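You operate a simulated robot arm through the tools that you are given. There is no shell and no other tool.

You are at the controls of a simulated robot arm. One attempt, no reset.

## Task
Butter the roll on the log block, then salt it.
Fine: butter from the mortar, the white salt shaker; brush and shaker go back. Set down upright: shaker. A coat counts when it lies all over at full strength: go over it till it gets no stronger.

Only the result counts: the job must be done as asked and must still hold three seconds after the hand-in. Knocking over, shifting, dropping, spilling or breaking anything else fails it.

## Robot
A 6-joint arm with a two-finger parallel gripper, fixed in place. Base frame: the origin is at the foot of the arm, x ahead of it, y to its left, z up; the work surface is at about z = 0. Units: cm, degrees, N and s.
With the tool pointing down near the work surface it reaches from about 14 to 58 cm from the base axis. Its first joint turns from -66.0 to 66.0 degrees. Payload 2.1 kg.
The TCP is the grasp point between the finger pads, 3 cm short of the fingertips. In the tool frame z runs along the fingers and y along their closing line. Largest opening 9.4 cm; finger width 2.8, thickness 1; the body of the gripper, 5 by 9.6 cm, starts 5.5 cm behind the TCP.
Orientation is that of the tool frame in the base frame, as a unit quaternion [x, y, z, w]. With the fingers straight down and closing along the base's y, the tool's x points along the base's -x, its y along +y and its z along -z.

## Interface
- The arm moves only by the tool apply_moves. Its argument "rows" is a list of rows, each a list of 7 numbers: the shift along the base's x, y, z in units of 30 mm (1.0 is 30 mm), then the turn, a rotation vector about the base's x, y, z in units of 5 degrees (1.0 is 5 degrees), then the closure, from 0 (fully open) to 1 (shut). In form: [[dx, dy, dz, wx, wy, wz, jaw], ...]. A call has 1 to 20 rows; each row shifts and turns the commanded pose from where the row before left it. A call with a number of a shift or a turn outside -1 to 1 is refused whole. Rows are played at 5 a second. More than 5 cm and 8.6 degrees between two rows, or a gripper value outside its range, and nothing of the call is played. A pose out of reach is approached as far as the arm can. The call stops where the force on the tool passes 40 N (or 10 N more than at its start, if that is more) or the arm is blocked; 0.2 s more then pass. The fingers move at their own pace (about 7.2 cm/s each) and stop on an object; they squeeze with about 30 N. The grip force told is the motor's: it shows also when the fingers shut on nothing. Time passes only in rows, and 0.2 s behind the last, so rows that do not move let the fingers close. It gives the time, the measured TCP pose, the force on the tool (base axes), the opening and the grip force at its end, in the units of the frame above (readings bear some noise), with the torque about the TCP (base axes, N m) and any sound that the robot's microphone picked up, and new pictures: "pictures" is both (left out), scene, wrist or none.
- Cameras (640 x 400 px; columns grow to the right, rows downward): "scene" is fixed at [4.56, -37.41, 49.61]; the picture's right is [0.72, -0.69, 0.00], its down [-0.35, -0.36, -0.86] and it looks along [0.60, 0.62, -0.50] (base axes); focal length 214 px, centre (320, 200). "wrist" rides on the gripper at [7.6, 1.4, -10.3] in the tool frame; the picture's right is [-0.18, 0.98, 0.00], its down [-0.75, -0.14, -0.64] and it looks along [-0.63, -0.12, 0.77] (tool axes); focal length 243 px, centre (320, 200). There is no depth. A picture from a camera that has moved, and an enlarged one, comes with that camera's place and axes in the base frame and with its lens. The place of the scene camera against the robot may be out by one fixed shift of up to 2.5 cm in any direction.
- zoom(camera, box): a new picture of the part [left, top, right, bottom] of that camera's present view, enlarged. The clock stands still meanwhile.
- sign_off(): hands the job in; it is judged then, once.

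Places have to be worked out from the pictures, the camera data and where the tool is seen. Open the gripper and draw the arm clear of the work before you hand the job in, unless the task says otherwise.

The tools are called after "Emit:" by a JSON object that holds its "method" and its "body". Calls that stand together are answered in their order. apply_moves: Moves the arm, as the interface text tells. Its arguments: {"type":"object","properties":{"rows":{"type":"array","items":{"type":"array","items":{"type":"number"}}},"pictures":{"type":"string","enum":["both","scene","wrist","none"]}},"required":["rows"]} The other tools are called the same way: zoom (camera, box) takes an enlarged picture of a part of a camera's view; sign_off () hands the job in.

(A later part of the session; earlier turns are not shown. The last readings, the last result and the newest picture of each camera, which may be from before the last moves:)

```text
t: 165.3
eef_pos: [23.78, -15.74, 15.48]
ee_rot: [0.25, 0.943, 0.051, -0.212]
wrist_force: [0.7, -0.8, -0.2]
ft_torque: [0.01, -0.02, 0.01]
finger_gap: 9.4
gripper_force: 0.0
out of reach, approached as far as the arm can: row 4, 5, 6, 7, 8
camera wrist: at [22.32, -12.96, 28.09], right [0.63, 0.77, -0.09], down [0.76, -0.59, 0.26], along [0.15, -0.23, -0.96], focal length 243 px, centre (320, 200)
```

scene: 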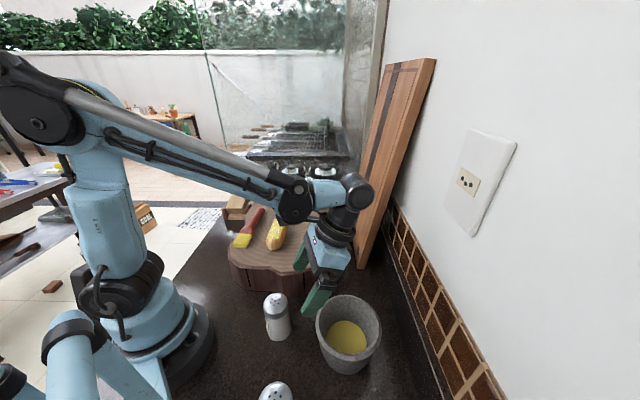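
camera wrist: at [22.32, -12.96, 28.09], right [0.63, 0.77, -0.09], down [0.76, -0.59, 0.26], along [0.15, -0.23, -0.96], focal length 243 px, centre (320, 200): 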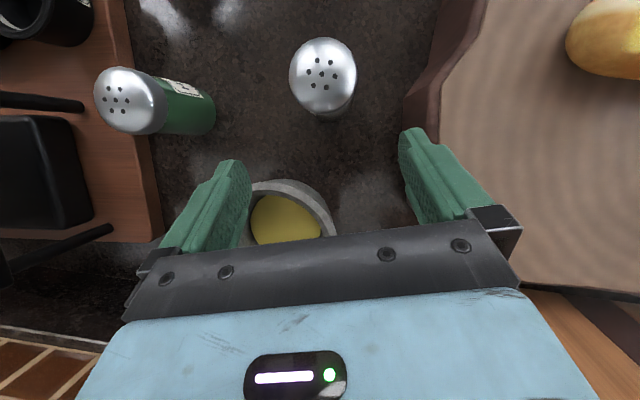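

The bend limit is 25° inward regardless of height. That's fine, because I can grip with this 25° tilt and invert by tilting outward past horizontal. I'll move to the pre-grasp point above and outside the shaker.

Emit:
{"method": "apply_moves", "body": {"rows": [[-0.355, 0.293, -0.2, 0, 0, 0, 0], [-0.355, 0.293, -0.35, 0, 0, 0, 0], [-0.355, 0.293, -0.4, 0, 0, 0, 0], [0, 0, 0, 0, 0, 0, 0]], "pictures": "both"}}

Emit:
{"method": "zoom", "body": {"camera": "scene", "box": [220, 200, 400, 380]}}

Emit:
{"method": "zoom", "body": {"camera": "wrist", "box": [220, 60, 460, 260]}}

```text
t: 166.3
eef_pos: [20.68, -12.86, 12.63]
ee_rot: [0.25, 0.943, 0.051, -0.212]
wrist_force: [0.3, 0.5, 0.3]
ft_torque: [-0.01, -0.03, 0.01]
finger_gap: 9.41
gripper_force: 0.1
camera wrist: at [19.23, -10.17, 25.19], right [0.63, 0.77, -0.09], down [0.76, -0.59, 0.26], along [0.15, -0.23, -0.96], focal length 243 px, centre (320, 200)
```

scene: 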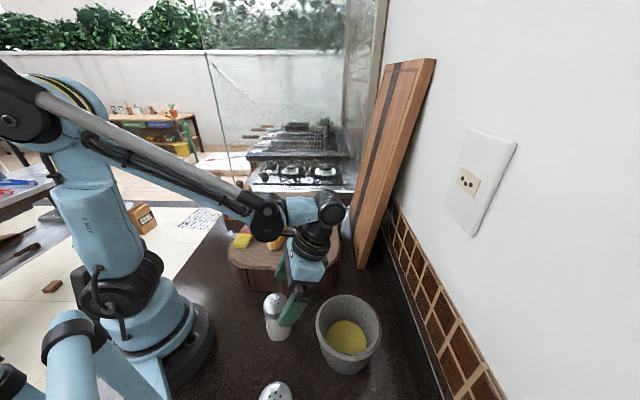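
wrist: 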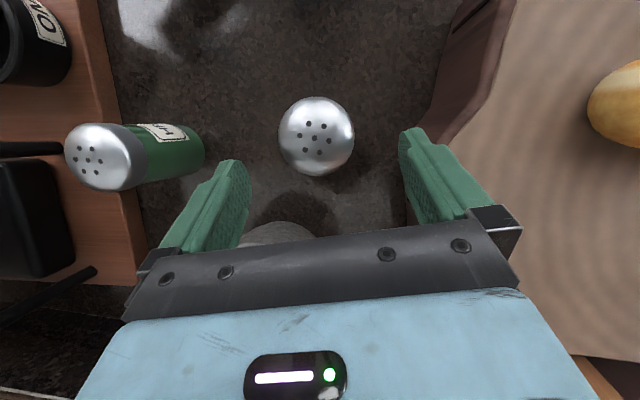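

```text
2.22 times, centred on (310, 290) of scene
camera zoom: at [4.56, -37.41, 49.61], right [0.72, -0.69, 0.0], down [-0.35, -0.36, -0.86], along [0.6, 0.62, -0.5], focal length 477 px, centre (342, 0)
```

zoom: 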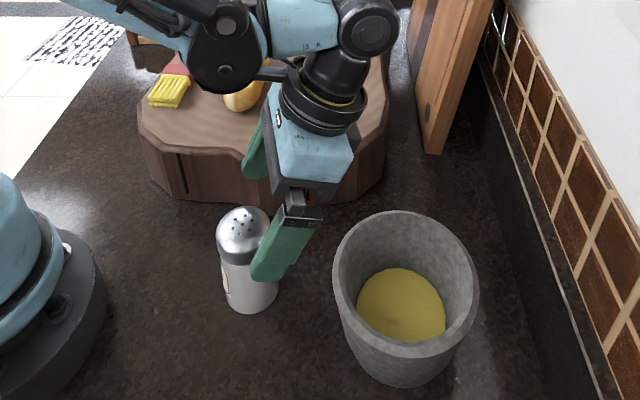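

```text
2.00 times, centred on (340, 160) of wrist
camera zoom: at [19.23, -10.17, 25.19], right [0.63, 0.77, -0.09], down [0.76, -0.59, 0.26], along [0.15, -0.23, -0.96], focal length 485 px, centre (280, 280)
```

zoom: 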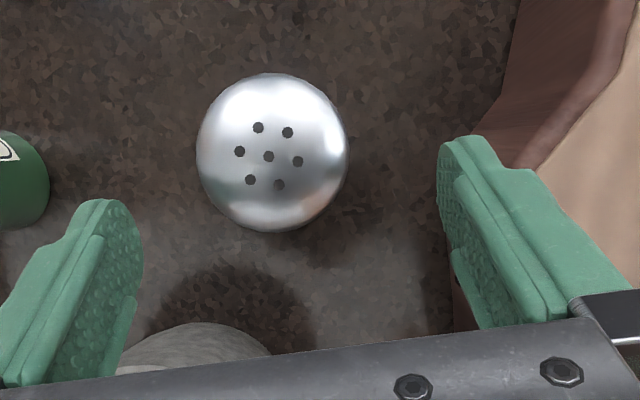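

Shaker centred between the fingers at about (18.3, -11.65). I'll slide down along the tool axis to grip the body.

Emit:
{"method": "apply_moves", "body": {"rows": [[-0.155, 0.08, -0.42, 0, 0, 0, 0], [-0.155, 0.08, -0.42, 0, 0, 0, 0], [-0.155, 0.08, -0.42, 0, 0, 0, 0], [0, 0, 0, 0, 0, 0, 0]], "pictures": "none"}}

Emit:
{"method": "apply_moves", "body": {"rows": [[-0.155, 0.08, -0.42, 0, 0, 0, 0], [-0.155, 0.08, -0.4, 0, 0, 0, 0], [0, 0, 0, 0, 0, 0, 0]], "pictures": "both"}}

Emit:
{"method": "zoom", "body": {"camera": "scene", "box": [220, 200, 400, 380]}}

Emit:
{"method": "zoom", "body": {"camera": "wrist", "box": [220, 60, 460, 260]}}

```text
t: 167.3
eef_pos: [19.37, -12.14, 8.81]
ee_rot: [0.25, 0.943, 0.051, -0.212]
wrist_force: [0.3, -0.3, -0.5]
ft_torque: [-0.04, 0.01, -0.01]
finger_gap: 9.41
gripper_force: 0.1
```

```text
t: 168.1
eef_pos: [18.25, -11.82, 6.19]
ee_rot: [0.25, 0.943, 0.052, -0.212]
wrist_force: [-0.4, -0.1, 0.2]
ft_torque: [-0.01, 0.02, 0.05]
finger_gap: 9.43
gripper_force: 0.0
camera wrist: at [16.85, -9.01, 18.91], right [0.63, 0.77, -0.09], down [0.76, -0.59, 0.26], along [0.15, -0.23, -0.96], focal length 243 px, centre (320, 200)
```

scene: 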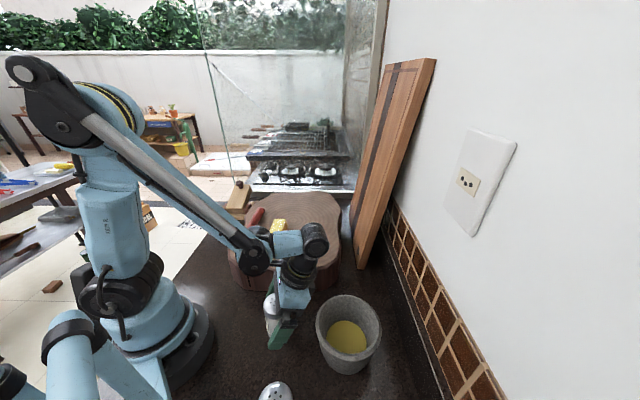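
wrist: 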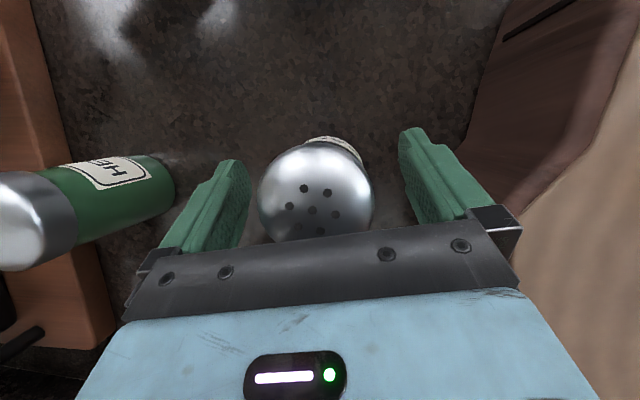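

```text
2.22 times, centred on (310, 290) of scene
camera zoom: at [4.56, -37.41, 49.61], right [0.72, -0.69, 0.0], down [-0.35, -0.36, -0.86], along [0.6, 0.62, -0.5], focal length 477 px, centre (342, 0)
```

zoom: 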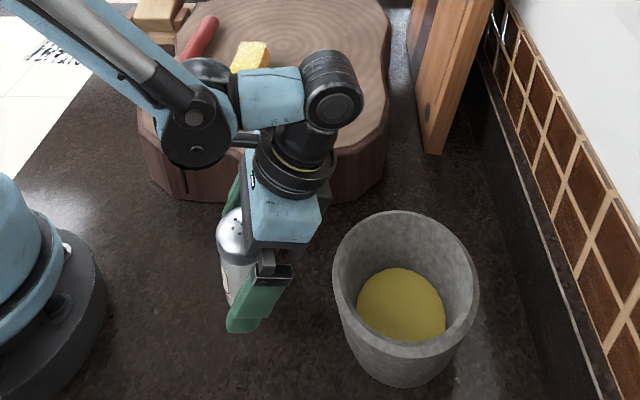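

```text
2.00 times, centred on (340, 160) of wrist
camera zoom: at [16.85, -9.01, 18.91], right [0.63, 0.77, -0.09], down [0.76, -0.59, 0.26], along [0.15, -0.23, -0.96], focal length 485 px, centre (280, 280)
```

zoom: 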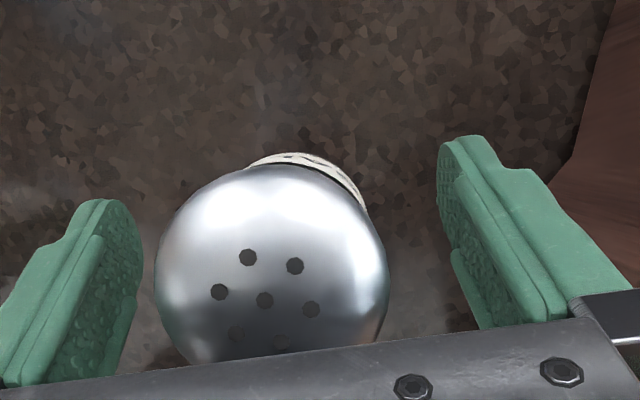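

In position. I'll shift 0.3 cm toward the nearer finger to centre, then close gradually.

Emit:
{"method": "apply_moves", "body": {"rows": [[-0.06, -0.075, 0, 0, 0, 0, 0], [0, 0, 0, 0, 0, 0, 0.3], [0, 0, 0, 0, 0, 0, 0.4], [0, 0, 0, 0, 0, 0, 0.45], [0, 0, 0, 0, 0, 0, 0.5], [0, 0, 0, 0, 0, 0, 0.6], [0, 0, 0, 0, 0, 0, 0.8], [0, 0, 0, 0, 0, 0, 1], [0, 0, 0, 0, 0, 0, 1]], "pictures": "both"}}

Emit:
{"method": "zoom", "body": {"camera": "scene", "box": [220, 200, 400, 380]}}

```text
t: 170.1
eef_pos: [18.15, -11.96, 6.46]
ee_rot: [0.249, 0.944, 0.051, -0.212]
wrist_force: [1.9, 1.0, 9.2]
ft_torque: [0.31, -0.27, -0.02]
finger_gap: 5.08
gripper_force: 30.1
camera wrist: at [16.66, -9.24, 18.95], right [0.63, 0.77, -0.09], down [0.76, -0.59, 0.26], along [0.15, -0.23, -0.96], focal length 243 px, centre (320, 200)
```

scene: 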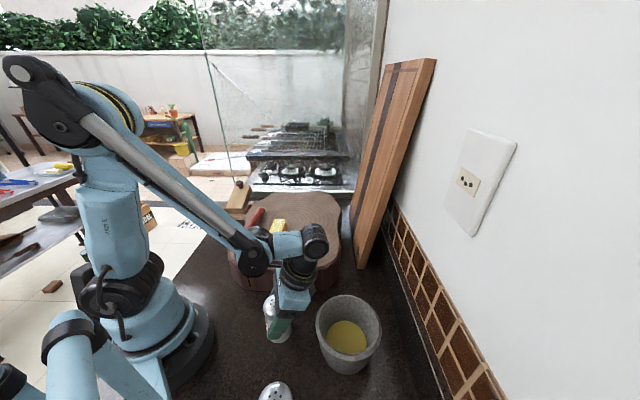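
wrist: 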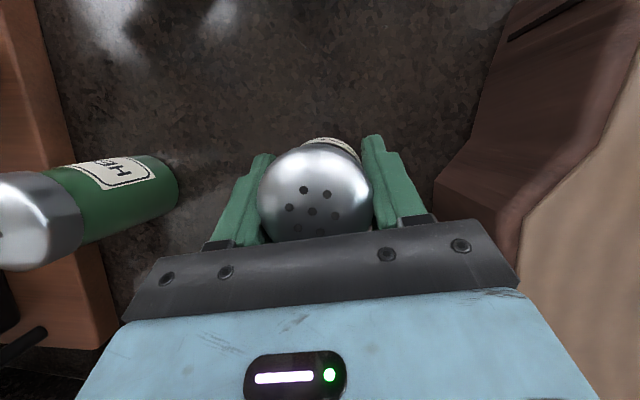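

```text
2.22 times, centred on (310, 290) of scene
camera zoom: at [4.56, -37.41, 49.61], right [0.72, -0.69, 0.0], down [-0.35, -0.36, -0.86], along [0.6, 0.62, -0.5], focal length 477 px, centre (342, 0)
```

zoom: 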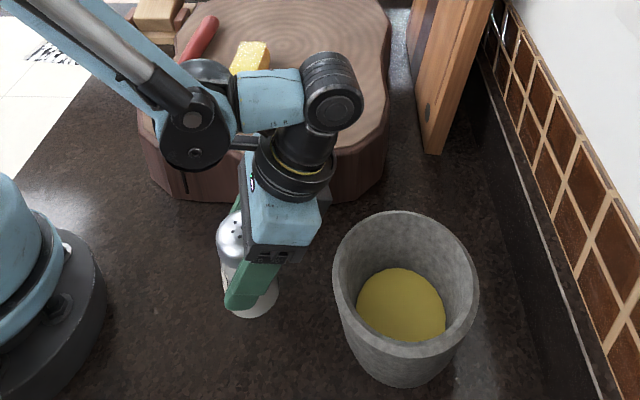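

Shaker gripped (gap 5.08). I'll lift straight up and verify that it's held.

Emit:
{"method": "apply_moves", "body": {"rows": [[0, 0, 0.15, 0, 0, 0, 1], [0, 0, 0.4, 0, 0, 0, 1], [0, 0, 0.7, 0, 0, 0, 1], [0, 0, 0.8, 0, 0, 0, 1], [0, 0, 0.8, 0, 0, 0, 1], [0, 0, 0.8, 0, 0, 0, 1], [0, 0, 0.8, 0, 0, 0, 1], [0, 0, 0, 0, 0, 0, 1]], "pictures": "both"}}

Emit:
{"method": "zoom", "body": {"camera": "scene", "box": [220, 160, 400, 340]}}

```text
t: 171.9
eef_pos: [18.2, -11.91, 19.83]
ee_rot: [0.25, 0.944, 0.051, -0.211]
wrist_force: [0.4, -0.1, -1.4]
ft_torque: [0.01, -0.03, -0.01]
finger_gap: 5.07
gripper_force: 30.3
camera wrist: at [16.72, -9.17, 32.37], right [0.63, 0.77, -0.09], down [0.76, -0.59, 0.26], along [0.15, -0.23, -0.96], focal length 243 px, centre (320, 200)
```

scene: 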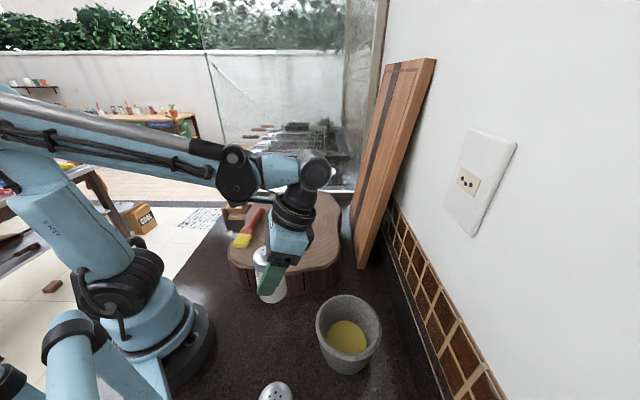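
wrist: 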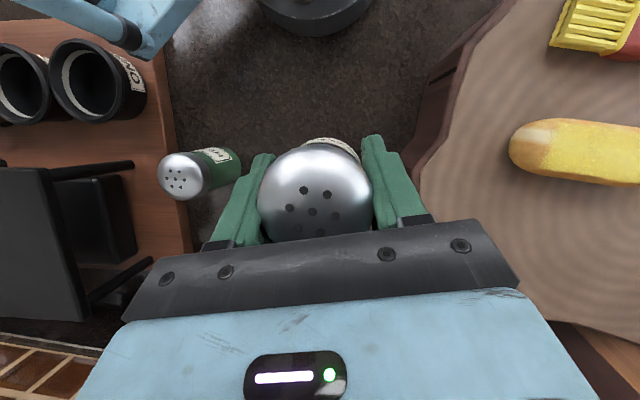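

```text
2.22 times, centred on (310, 250) of scene
camera zoom: at [4.57, -37.41, 49.61], right [0.72, -0.69, 0.0], down [-0.35, -0.36, -0.86], along [0.6, 0.62, -0.5], focal length 477 px, centre (342, 89)
```

zoom: 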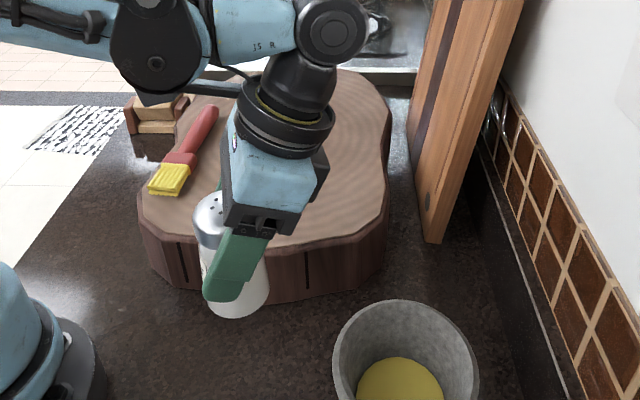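

The shaker is held firmly upright. I'll raise it and carry it over the block toward the roll, removing the 25° grip tilt and yawing to approach the roll from its side.

Emit:
{"method": "apply_moves", "body": {"rows": [[0.1, 0.1, 0.8, 0, 0, 0, 1], [0.4, 0.45, 0.7, -0.5, -0.866, 0, 1], [0.5, 0.55, 0.5, -0.5, -0.866, 0, 1], [0.5, 0.55, 0.4, -0.5, -0.866, 0, 1], [0.5, 0.55, 0.3, -0.5, -0.866, 0, 1], [0.5, 0.55, 0.2, -0.5, -0.866, 0, 1], [0.5, 0.55, 0, 0, 0, -0.8, 1], [0.5, 0.55, 0, 0, 0, -0.8, 1], [0.45, 0.5, 0, 0, 0, -0.8, 1], [0.35, 0.35, 0, 0, 0, -0.8, 1], [0, 0, 0, 0, 0, 0, 1]], "pictures": "both"}}

```text
t: 174.3
eef_pos: [31.08, 2.1, 28.41]
ee_rot: [0.39, 0.921, -0.005, -0.004]
wrist_force: [-0.2, -1.1, -0.4]
ft_torque: [-0.05, 0.02, 0.01]
finger_gap: 5.05
gripper_force: 29.8
camera wrist: at [26.85, 8.82, 38.81], right [0.83, 0.55, -0.01], down [0.43, -0.64, 0.64], along [0.35, -0.54, -0.77], focal length 243 px, centre (320, 200)
```

scene: 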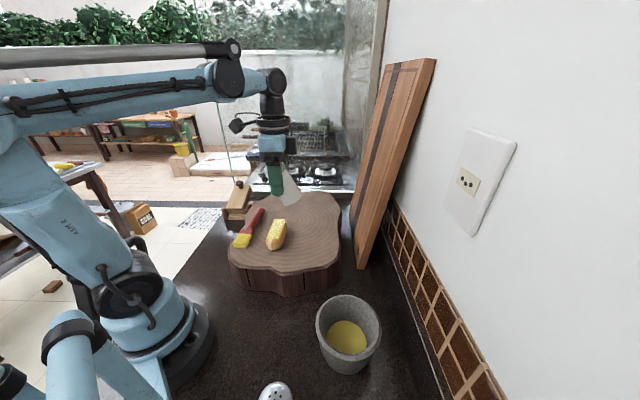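
wrist: 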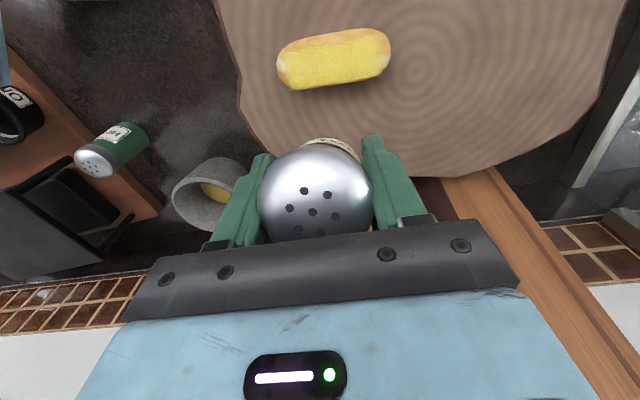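

Positioned at height. I'll zoom to fix the roll patch location relative to the tool before inverting.

Emit:
{"method": "zoom", "body": {"camera": "wrist", "box": [250, 0, 430, 120]}}

Emit:
{"method": "zoom", "body": {"camera": "scene", "box": [200, 130, 360, 260]}}

```text
3.33 times, centred on (340, 60) of wrist
camera zoom: at [26.85, 8.82, 38.81], right [0.83, 0.55, -0.01], down [0.43, -0.64, 0.64], along [0.35, -0.54, -0.77], focal length 809 px, centre (253, 667)
```

zoom: 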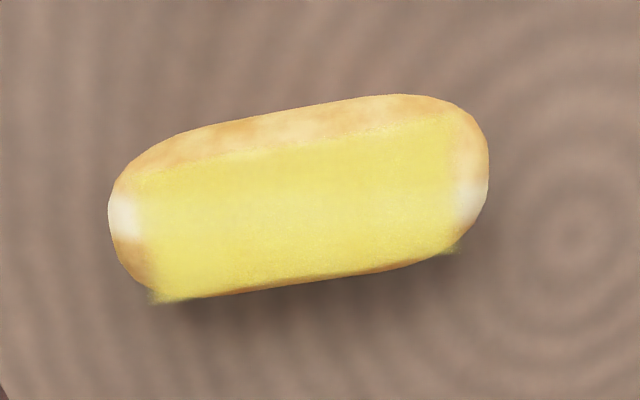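

```text
3.08 times, centred on (280, 195) of scene
camera zoom: at [4.57, -37.41, 49.61], right [0.72, -0.69, 0.0], down [-0.35, -0.36, -0.86], along [0.6, 0.62, -0.5], focal length 660 px, centre (443, 215)
```

zoom: 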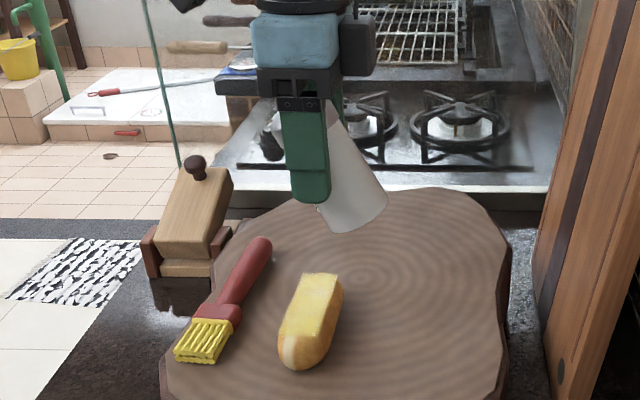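

The butter patch looks uniform from above, and its centre is near (30.3, 5.4). I'll shift over it and start tilting the shaker, stopping before horizontal to check.

Emit:
{"method": "apply_moves", "body": {"rows": [[0.09, 0.12, 0, -0.718, -0.696, 0, 1], [0.09, 0.12, 0, -0.718, -0.696, 0, 1], [0.09, 0.12, 0, -0.718, -0.696, 0, 1], [0.09, 0.12, 0, -0.718, -0.696, 0, 1], [0, 0, 0, -0.718, -0.696, 0, 1], [0, 0, 0, -0.718, -0.696, 0, 1], [0, 0, 0, -0.718, -0.696, 0, 1], [0, 0, 0, -0.718, -0.696, 0, 1], [0, 0, 0, -0.718, -0.696, 0, 1], [0, 0, 0, -0.718, -0.696, 0, 1], [0, 0, 0, 0, 0, 0, 1]], "pictures": "both"}}

Emit:
{"method": "zoom", "body": {"camera": "scene", "box": [200, 130, 360, 260]}}

```text
t: 176.7
eef_pos: [32.21, 3.78, 28.44]
ee_rot: [0.356, 0.834, -0.17, 0.385]
wrist_force: [0.0, -0.4, -1.5]
ft_torque: [0.04, 0.01, -0.02]
finger_gap: 5.04
gripper_force: 30.7
camera wrist: at [24.38, 13.97, 29.32], right [0.79, 0.59, 0.13], down [-0.1, -0.09, 0.99], along [0.6, -0.8, -0.01], focal length 243 px, centre (320, 200)
```

scene: 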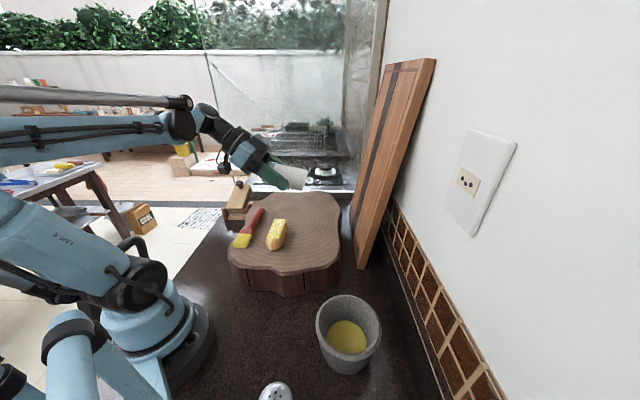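
wrist: 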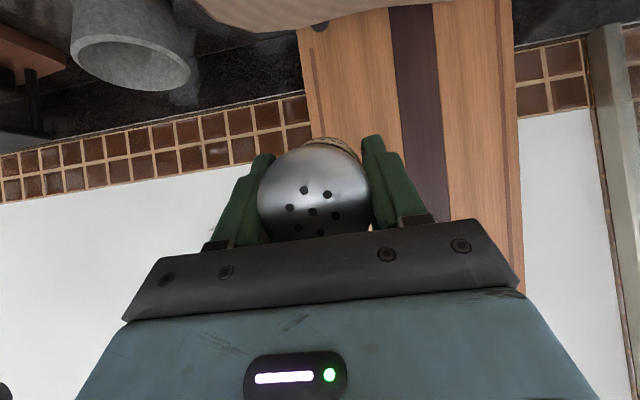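

```text
3.08 times, centred on (280, 195) of scene
camera zoom: at [4.57, -37.41, 49.61], right [0.72, -0.69, 0.0], down [-0.35, -0.36, -0.86], along [0.6, 0.62, -0.5], focal length 660 px, centre (443, 215)
```

zoom: 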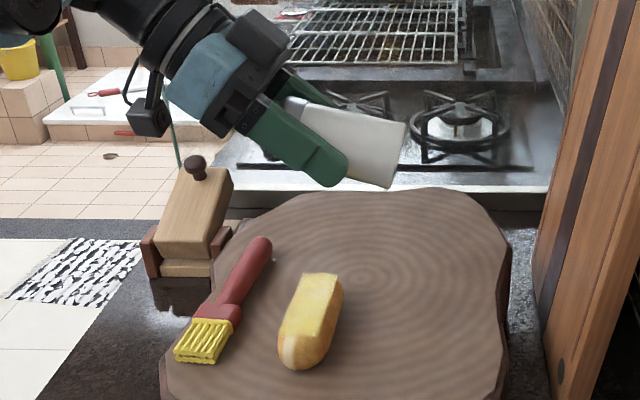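

Reach is fine so far. I'll continue the tilt to invert the shaker over the roll.

Emit:
{"method": "apply_moves", "body": {"rows": [[0, 0, 0, -0.718, -0.696, 0, 1], [0, 0, 0, -0.718, -0.696, 0, 1], [0, 0, 0, -0.718, -0.696, 0, 1], [0, 0, 0, -0.718, -0.696, 0, 1], [0, 0, 0, -0.718, -0.696, 0, 1], [0, 0, 0, -0.718, -0.696, 0, 1], [0, 0, 0, -0.718, -0.696, 0, 1], [0, 0, 0, -0.718, -0.696, 0, 1], [0, 0, 0, 0, 0, 0, 1]], "pictures": "both"}}

Emit:
{"method": "zoom", "body": {"camera": "scene", "box": [200, 130, 360, 260]}}

```text
t: 178.7
eef_pos: [32.12, 3.77, 28.47]
ee_rot: [0.279, 0.65, -0.279, 0.649]
wrist_force: [0.6, -0.3, -1.3]
ft_torque: [0.04, 0.04, 0.0]
finger_gap: 5.04
gripper_force: 30.0
camera wrist: at [26.08, 12.24, 20.95], right [0.71, 0.68, 0.18], down [-0.54, 0.37, 0.76], along [0.44, -0.64, 0.63], focal length 243 px, centre (320, 200)
```

scene: 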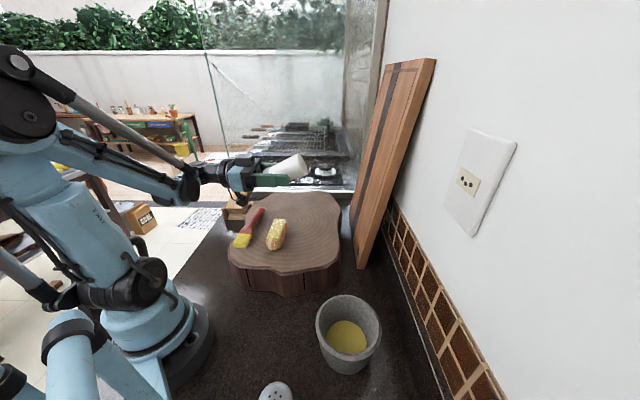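
wrist: 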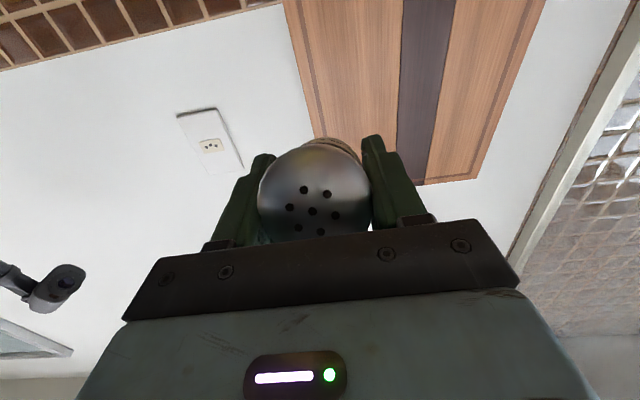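

```text
3.08 times, centred on (280, 195) of scene
camera zoom: at [4.57, -37.41, 49.61], right [0.72, -0.69, 0.0], down [-0.35, -0.36, -0.86], along [0.6, 0.62, -0.5], focal length 660 px, centre (443, 215)
```

zoom: 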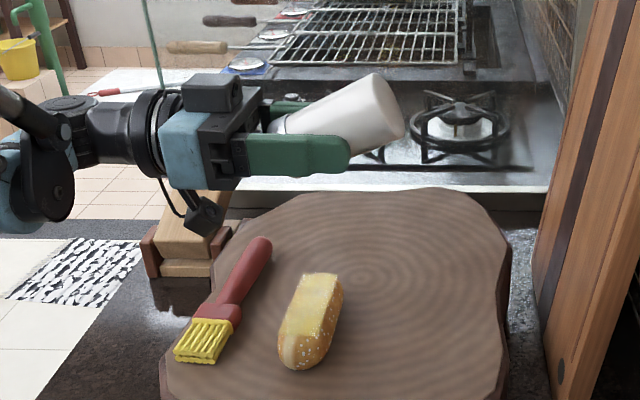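

Salt grains are already appearing on the roll. I'll zoom in to see where they land.

Emit:
{"method": "zoom", "body": {"camera": "scene", "box": [252, 205, 308, 256]}}

```text
7.84 times, centred on (280, 230) of scene
camera zoom: at [4.57, -37.41, 49.61], right [0.72, -0.69, 0.0], down [-0.35, -0.36, -0.86], along [0.6, 0.62, -0.5], focal length 1682 px, centre (634, -39)
```

zoom: 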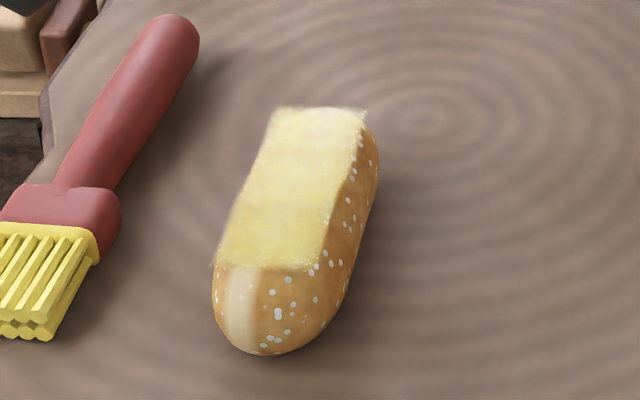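

Salt is landing across the roll. I'll shake gently up and down while sweeping along the roll's length, then compare.

Emit:
{"method": "apply_moves", "body": {"rows": [[-0.2, -0.19, -0.4, 0, 0, 0, 1], [-0.2, -0.19, 0.3, 0, 0, 0, 1], [-0.2, -0.19, -0.3, 0, 0, 0, 1], [-0.2, -0.19, 0.3, 0, 0, 0, 1], [-0.2, -0.19, -0.3, 0, 0, 0, 1], [0, 0, 0.3, 0, 0, 0, 1], [0, 0, -0.3, 0, 0, 0, 1], [0.2, 0.19, 0.3, 0, 0, 0, 1], [0.2, 0.19, -0.3, 0, 0, 0, 1], [0.2, 0.19, 0.3, 0, 0, 0, 1], [0.2, 0.19, -0.3, 0, 0, 0, 1], [0.2, 0.19, 0.3, 0, 0, 0, 1], [0, 0, 0, 0, 0, 0, 1]], "pictures": "scene"}}

Emit:
{"method": "zoom", "body": {"camera": "scene", "box": [252, 205, 308, 256]}}

Emit:
{"method": "zoom", "body": {"camera": "scene", "box": [200, 130, 360, 260]}}

```text
t: 181.5
eef_pos: [32.1, 3.66, 28.19]
ee_rot: [0.28, 0.65, -0.28, 0.648]
wrist_force: [-0.4, 0.4, -0.8]
ft_torque: [0.03, 0.02, 0.02]
finger_gap: 5.04
gripper_force: 30.3
```

scene: 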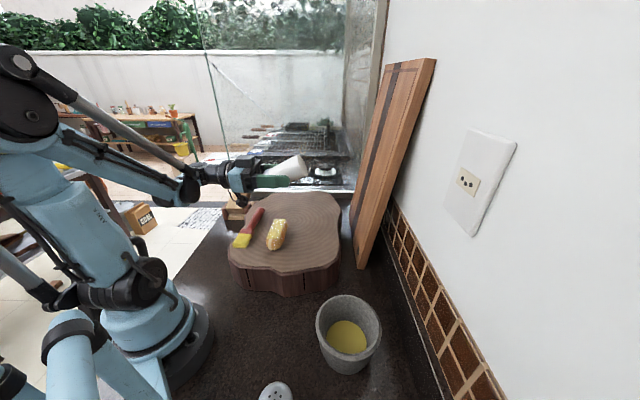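

```text
7.84 times, centred on (280, 230) of scene
camera zoom: at [4.57, -37.41, 49.61], right [0.72, -0.69, 0.0], down [-0.35, -0.36, -0.86], along [0.6, 0.62, -0.5], focal length 1682 px, centre (634, -39)
```

zoom: 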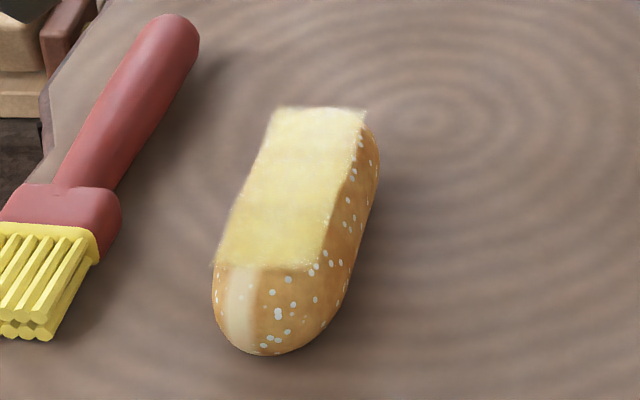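

```text
3.08 times, centred on (280, 195) of scene
camera zoom: at [4.57, -37.41, 49.61], right [0.72, -0.69, 0.0], down [-0.35, -0.36, -0.86], along [0.6, 0.62, -0.5], focal length 660 px, centre (443, 215)
```

zoom: 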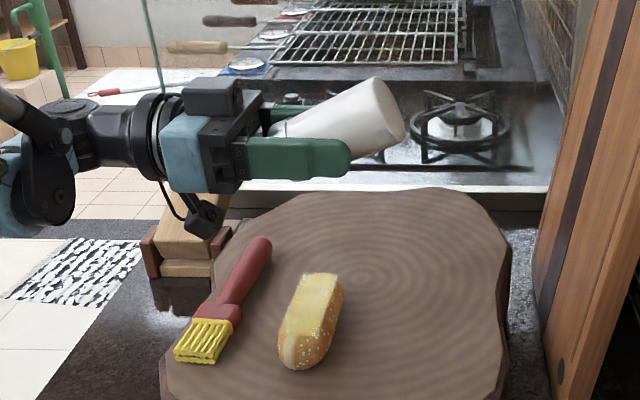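

The grain pattern didn't change with that shaking. I'll tilt further toward fully inverted (about 135°), shake again, and see whether it gets any stronger.

Emit:
{"method": "apply_moves", "body": {"rows": [[0, 0, 0, -0.718, -0.696, 0, 1], [0, 0, 0, -0.718, -0.696, 0, 1], [0, 0, 0, -0.718, -0.696, 0, 1], [0, 0, 0, -0.718, -0.696, 0, 1], [0, 0, -0.5, 0, 0, 0, 1], [0, 0, 0.4, 0, 0, 0, 1], [-0.2, -0.19, -0.5, 0, 0, 0, 1], [-0.2, -0.19, 0.4, 0, 0, 0, 1], [-0.2, -0.19, -0.5, 0, 0, 0, 1], [-0.2, -0.19, 0.4, 0, 0, 0, 1], [0.2, 0.19, -0.5, 0, 0, 0, 1], [0.2, 0.19, 0.4, 0, 0, 0, 1], [0.2, 0.19, -0.5, 0, 0, 0, 1], [0.2, 0.19, 0.4, 0, 0, 0, 1], [0, 0, -0.2, 0, 0, 0, 1], [0, 0, 0, 0, 0, 0, 1]], "pictures": "scene"}}

Emit:
{"method": "zoom", "body": {"camera": "scene", "box": [252, 205, 308, 256]}}

Emit:
{"method": "zoom", "body": {"camera": "scene", "box": [200, 130, 360, 260]}}

```text
t: 184.9
eef_pos: [32.5, 3.87, 27.3]
ee_rot: [0.228, 0.528, -0.322, 0.752]
wrist_force: [0.3, -0.5, -0.7]
ft_torque: [0.03, 0.03, -0.01]
finger_gap: 5.05
gripper_force: 30.6
out of reach, approached as far as the arm can: row 9, 11
```

scene: 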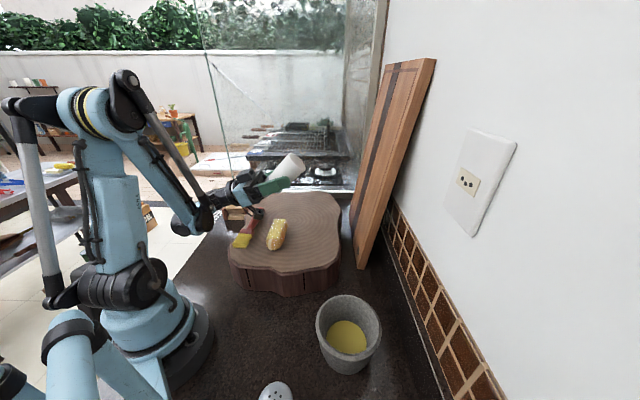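

```text
7.84 times, centred on (280, 230) of scene
camera zoom: at [4.57, -37.41, 49.61], right [0.72, -0.69, 0.0], down [-0.35, -0.36, -0.86], along [0.6, 0.62, -0.5], focal length 1682 px, centre (634, -39)
```

zoom: 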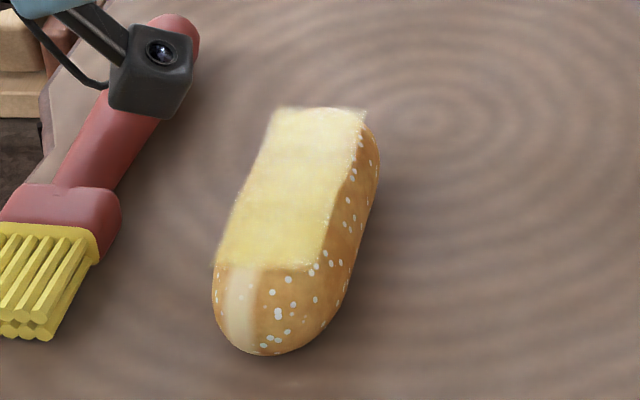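

```text
3.08 times, centred on (280, 195) of scene
camera zoom: at [4.57, -37.41, 49.61], right [0.72, -0.69, 0.0], down [-0.35, -0.36, -0.86], along [0.6, 0.62, -0.5], focal length 660 px, centre (443, 215)
```

zoom: 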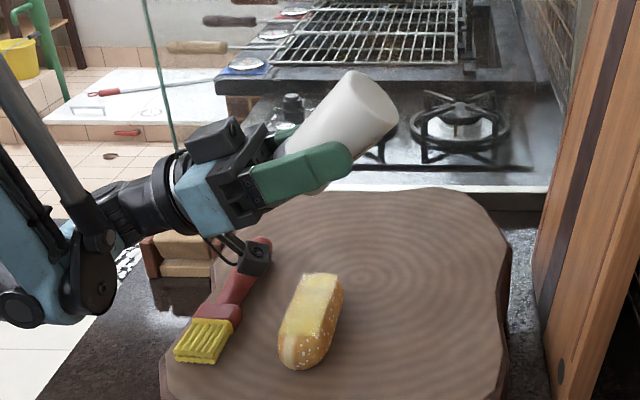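

The grains look identical after more shaking, which suggests saturation. I'll take a tight zoom, shake a bit more over both ends, and compare.

Emit:
{"method": "zoom", "body": {"camera": "scene", "box": [264, 216, 292, 252]}}

Emit:
{"method": "apply_moves", "body": {"rows": [[0.2, 0.19, 0.3, 0, 0, 0, 1], [0.2, 0.19, -0.2, 0, 0, 0, 1], [0.2, 0.19, 0.3, 0, 0, 0, 1], [0.2, 0.19, -0.2, 0, 0, 0, 1], [0, 0, 0.4, 0, 0, 0, 1], [0, 0, -0.4, 0, 0, 0, 1], [-0.2, -0.19, 0.4, 0, 0, 0, 1], [-0.2, -0.19, -0.3, 0, 0, 0, 1], [-0.2, -0.19, 0.3, 0, 0, 0, 1], [-0.2, -0.19, -0.3, 0, 0, 0, 1], [-0.2, -0.19, 0.3, 0, 0, 0, 1], [-0.2, -0.19, -0.3, 0, 0, 0, 1], [-0.2, -0.19, 0.3, 0, 0, 0, 1], [-0.2, -0.19, -0.2, 0, 0, 0, 1], [0, 0, 0.4, 0, 0, 0, 1], [0, 0, -0.4, 0, 0, 0, 1], [0.2, 0.19, 0.4, 0, 0, 0, 1], [0.2, 0.19, 0, 0, 0, 0, 1], [0, 0, 0, 0, 0, 0, 1]], "pictures": "scene"}}

Emit:
{"method": "zoom", "body": {"camera": "scene", "box": [264, 216, 292, 252]}}

Emit:
{"method": "zoom", "body": {"camera": "scene", "box": [200, 160, 400, 285]}}

```text
11.11 times, centred on (278, 234) of scene
camera zoom: at [4.57, -37.41, 49.61], right [0.72, -0.69, 0.0], down [-0.35, -0.36, -0.86], along [0.6, 0.62, -0.5], focal length 2383 px, centre (787, -178)
```

zoom: 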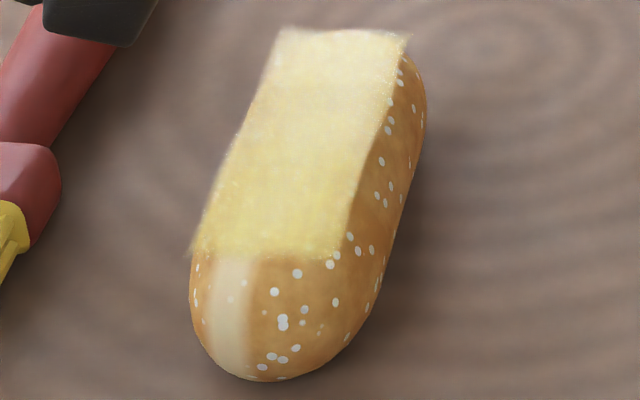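

```text
t: 188.9
eef_pos: [31.29, 2.58, 29.56]
ee_rot: [0.228, 0.528, -0.322, 0.752]
wrist_force: [1.2, -0.3, -0.8]
ft_torque: [0.0, -0.01, 0.02]
finger_gap: 5.05
gripper_force: 30.4
```

scene: 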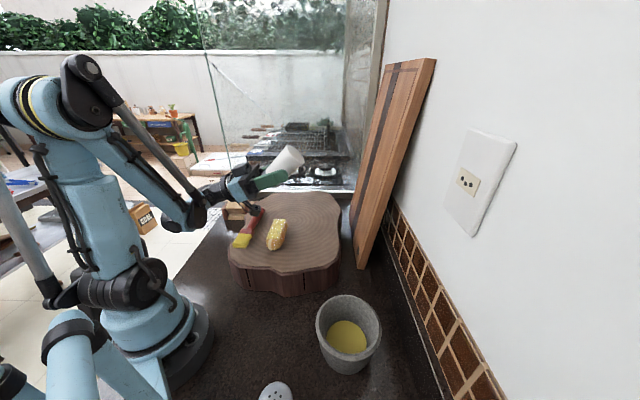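

```text
11.11 times, centred on (278, 234) of scene
camera zoom: at [4.57, -37.41, 49.61], right [0.72, -0.69, 0.0], down [-0.35, -0.36, -0.86], along [0.6, 0.62, -0.5], focal length 2383 px, centre (787, -178)
```

zoom: 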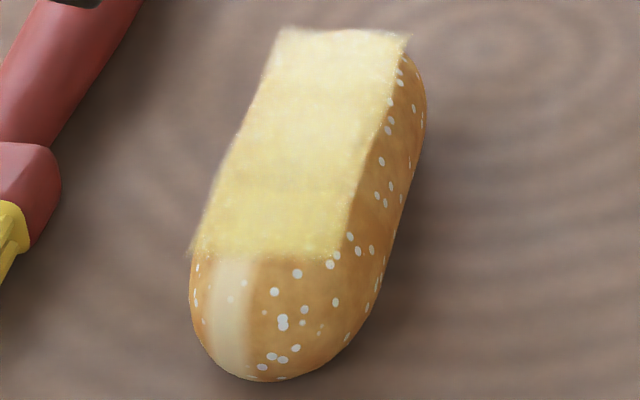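

```text
3.20 times, centred on (300, 222) of scene
camera zoom: at [4.57, -37.41, 49.61], right [0.72, -0.69, 0.0], down [-0.35, -0.36, -0.86], along [0.6, 0.62, -0.5], focal length 686 px, centre (384, 128)
```

zoom: 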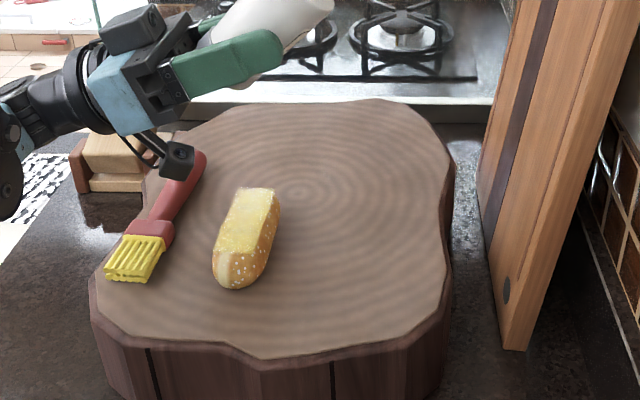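

Salt is saturated: no change at all after more shaking. I'll turn the shaker back upright over the roll.

Emit:
{"method": "apply_moves", "body": {"rows": [[0.09, 0.12, 0, 0.718, 0.696, 0, 1], [0.09, 0.12, 0, 0.718, 0.696, 0, 1], [0.09, 0.12, 0, 0.718, 0.696, 0, 1], [0, 0, 0, 0.718, 0.696, 0, 1], [0, 0, 0, 0.718, 0.696, 0, 1], [0, 0, 0, 0.718, 0.696, 0, 1], [0, 0, 0, 0.718, 0.696, 0, 1], [0, 0, 0, 0.718, 0.696, 0, 1], [0, 0, 0, 0.718, 0.696, 0, 1], [0, 0, 0, 0.718, 0.696, 0, 1], [0, 0, 0, 0.718, 0.696, 0, 1], [0, 0, 0, 0.718, 0.696, 0, 1], [0, 0, 0, 0.718, 0.696, 0, 1], [0, 0, 0, 0.718, 0.696, 0, 1], [0, 0, 0, 0.718, 0.696, 0, 1], [0, 0, 0, 0.718, 0.696, 0, 1], [0, 0, 0, 0.718, 0.696, 0, 1], [0, 0, 0, 0.718, 0.696, 0, 1], [0, 0, 0, 0.718, 0.696, 0, 1], [0, 0, 0, 0.718, 0.696, 0, 1]], "pictures": "none"}}

Emit:
{"method": "apply_moves", "body": {"rows": [[0, 0, 0, 0.718, 0.696, 0, 1], [0, 0, 0, 0.718, 0.696, 0, 1], [0, 0, 0, 0, 0, 0, 1]], "pictures": "both"}}

Emit:
{"method": "zoom", "body": {"camera": "wrist", "box": [250, 0, 430, 120]}}

```text
t: 193.1
eef_pos: [31.9, 3.78, 29.69]
ee_rot: [0.389, 0.917, -0.04, 0.075]
wrist_force: [-0.7, 0.4, -1.5]
ft_torque: [0.03, -0.01, -0.01]
finger_gap: 5.02
gripper_force: 29.6
```

```text
t: 193.9
eef_pos: [32.14, 3.85, 29.59]
ee_rot: [0.389, 0.921, -0.005, -0.005]
wrist_force: [-0.3, -0.1, -1.1]
ft_torque: [0.01, 0.02, -0.01]
finger_gap: 5.05
gripper_force: 29.4
camera wrist: at [27.85, 10.46, 39.92], right [0.83, 0.55, -0.01], down [0.43, -0.64, 0.64], along [0.35, -0.54, -0.77], focal length 243 px, centre (320, 200)
```

scene: 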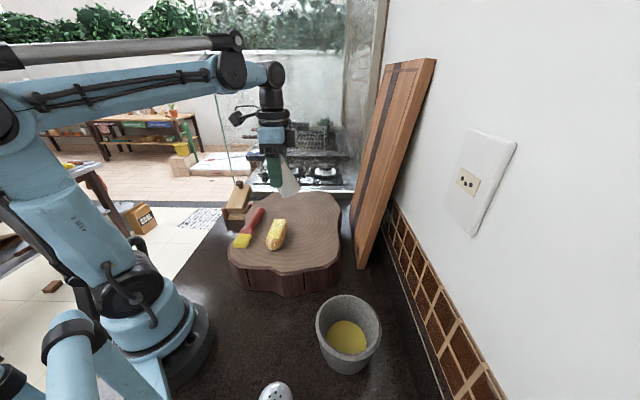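
wrist: 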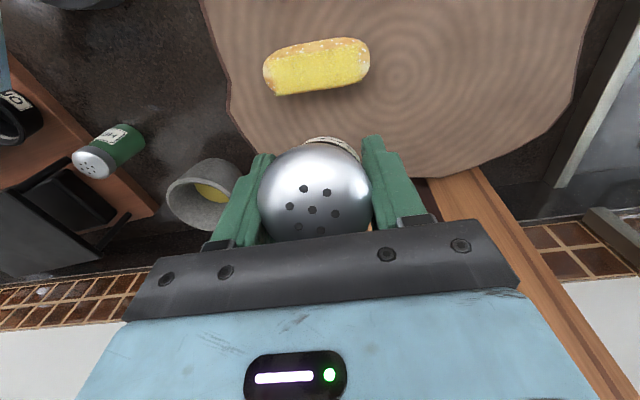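

```text
3.33 times, centred on (340, 60) of wrist
camera zoom: at [27.85, 10.46, 39.92], right [0.83, 0.55, -0.01], down [0.43, -0.64, 0.64], along [0.35, -0.54, -0.77], focal length 809 px, centre (253, 667)
```

zoom: 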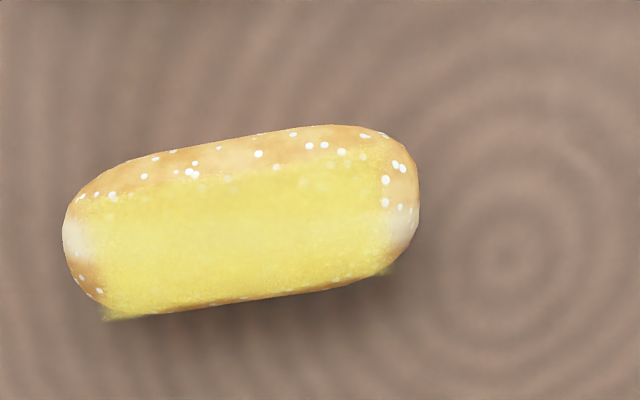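

Salt grains cover the roll and nothing fell on the block. I'll carry the shaker back to above its original place, restoring the grip tilt so it's upright.

Emit:
{"method": "apply_moves", "body": {"rows": [[-0.45, -0.5, 0, 0, 0, 0.8, 1], [-0.45, -0.5, 0, 0, 0, 0.8, 1], [-0.45, -0.5, 0, 0, 0, 0.8, 1], [-0.45, -0.5, 0, 0, 0, 0.8, 1], [-0.5, -0.55, -0.2, 0.5, 0.866, 0, 1], [-0.5, -0.55, -0.3, 0.5, 0.866, 0, 1], [-0.5, -0.55, -0.4, 0.5, 0.866, 0, 1], [-0.5, -0.55, -0.5, 0.5, 0.866, 0, 1], [-0.5, -0.55, -0.6, 0.5, 0.866, 0, 1], [-0.37, -0.52, -0.7, 0, 0, 0, 1], [0, 0, -0.5, 0, 0, 0, 1], [0, 0, 0, 0, 0, 0, 1]], "pictures": "both"}}

Emit:
{"method": "zoom", "body": {"camera": "scene", "box": [220, 160, 400, 340]}}

```text
t: 196.5
eef_pos: [18.07, -12.07, 20.13]
ee_rot: [0.25, 0.943, 0.052, -0.212]
wrist_force: [-0.1, -0.2, -1.3]
ft_torque: [0.0, 0.05, 0.0]
finger_gap: 5.07
gripper_force: 30.2
camera wrist: at [16.62, -9.32, 32.62], right [0.63, 0.77, -0.09], down [0.76, -0.59, 0.26], along [0.15, -0.23, -0.96], focal length 243 px, centre (320, 200)
```

scene: 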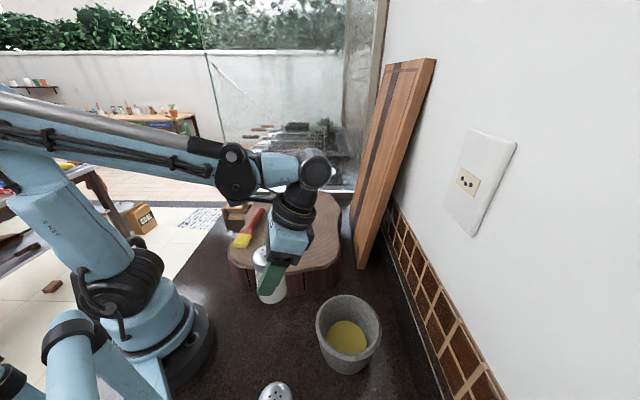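
wrist: 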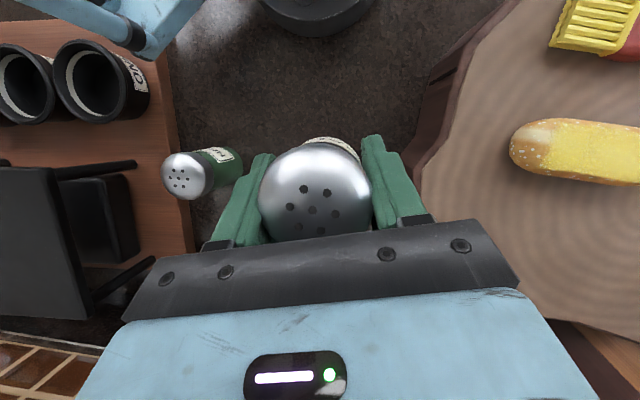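

```text
2.22 times, centred on (310, 250) of scene
camera zoom: at [4.56, -37.41, 49.61], right [0.72, -0.69, 0.0], down [-0.35, -0.36, -0.86], along [0.6, 0.62, -0.5], focal length 477 px, centre (342, 89)
```

zoom: 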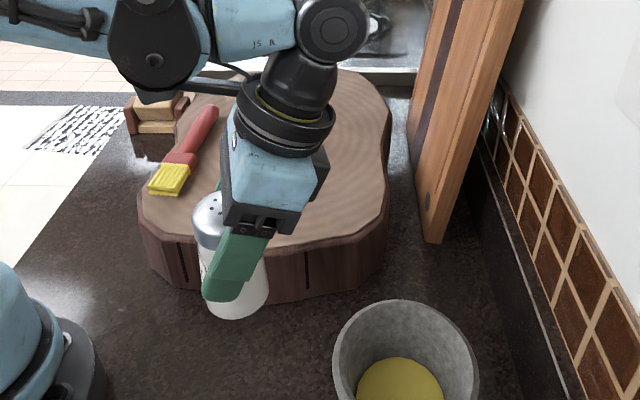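

Orientation matches the pick pose exactly. I'll lower to just above the counter, then ease down until contact.

Emit:
{"method": "apply_moves", "body": {"rows": [[0.02, 0.03, -0.8, 0, 0, 0, 1], [0, 0, -0.8, 0, 0, 0, 1], [0, 0, -0.8, 0, 0, 0, 1], [0, 0, -0.8, 0, 0, 0, 1], [0, 0, -0.6, 0, 0, 0, 1], [0, 0, -0.4, 0, 0, 0, 1], [0, 0, 0, 0, 0, 0, 1]], "pictures": "none"}}

Emit:
{"method": "apply_moves", "body": {"rows": [[0, 0, -0.08, 0, 0, 0, 1], [0, 0, -0.06, 0, 0, 0, 1], [0, 0, 0, 0, 0, 0, 1]], "pictures": "both"}}

Emit:
{"method": "zoom", "body": {"camera": "scene", "box": [220, 200, 400, 380]}}

```text
t: 198.1
eef_pos: [18.04, -12.01, 7.44]
ee_rot: [0.25, 0.943, 0.051, -0.212]
wrist_force: [-0.7, 0.6, -1.3]
ft_torque: [-0.02, -0.02, 0.02]
finger_gap: 5.02
gripper_force: 30.0
```

```text
t: 198.9
eef_pos: [18.05, -11.99, 7.01]
ee_rot: [0.25, 0.944, 0.051, -0.212]
wrist_force: [-1.0, -0.3, -1.3]
ft_torque: [-0.02, 0.02, 0.0]
finger_gap: 5.03
gripper_force: 30.1
camera wrist: at [16.63, -9.21, 19.55], right [0.63, 0.77, -0.09], down [0.76, -0.59, 0.26], along [0.15, -0.23, -0.96], focal length 243 px, centre (320, 200)
```

scene: 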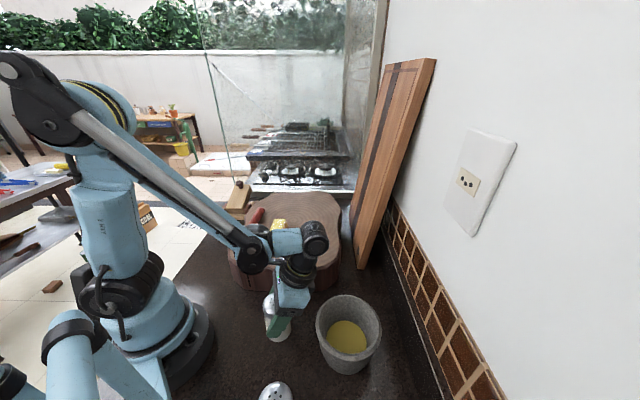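
wrist: 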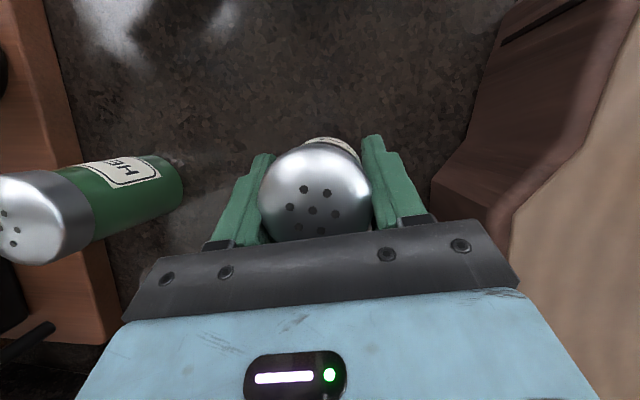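

```text
2.22 times, centred on (310, 290) of scene
camera zoom: at [4.56, -37.41, 49.61], right [0.72, -0.69, 0.0], down [-0.35, -0.36, -0.86], along [0.6, 0.62, -0.5], focal length 477 px, centre (342, 0)
```

zoom: 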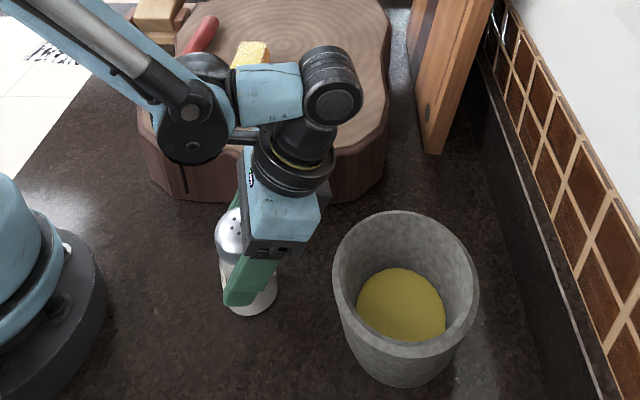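

Not yet touching the counter, so I'll keep easing down in small steps.

Emit:
{"method": "apply_moves", "body": {"rows": [[0.02, 0.01, -0.06, 0, 0, 0, 1], [0, 0, -0.05, 0, 0, 0, 1], [0, 0, 0, 0, 0, 0, 1]], "pictures": "none"}}

Emit:
{"method": "apply_moves", "body": {"rows": [[0, 0, -0.04, 0, 0, 0, 1], [0, 0, -0.03, 0, 0, 0, 1], [0, 0, 0, 0, 0, 0, 1]], "pictures": "none"}}

```text
t: 199.7
eef_pos: [18.17, -11.94, 6.69]
ee_rot: [0.25, 0.943, 0.051, -0.212]
wrist_force: [-0.4, 0.1, -1.3]
ft_torque: [-0.03, -0.01, -0.02]
finger_gap: 5.0
gripper_force: 30.0
```

```text
t: 200.5
eef_pos: [18.24, -11.97, 6.49]
ee_rot: [0.25, 0.943, 0.051, -0.213]
wrist_force: [0.9, -3.0, 17.9]
ft_torque: [0.06, -0.46, -0.09]
finger_gap: 5.03
gripper_force: 30.3
```

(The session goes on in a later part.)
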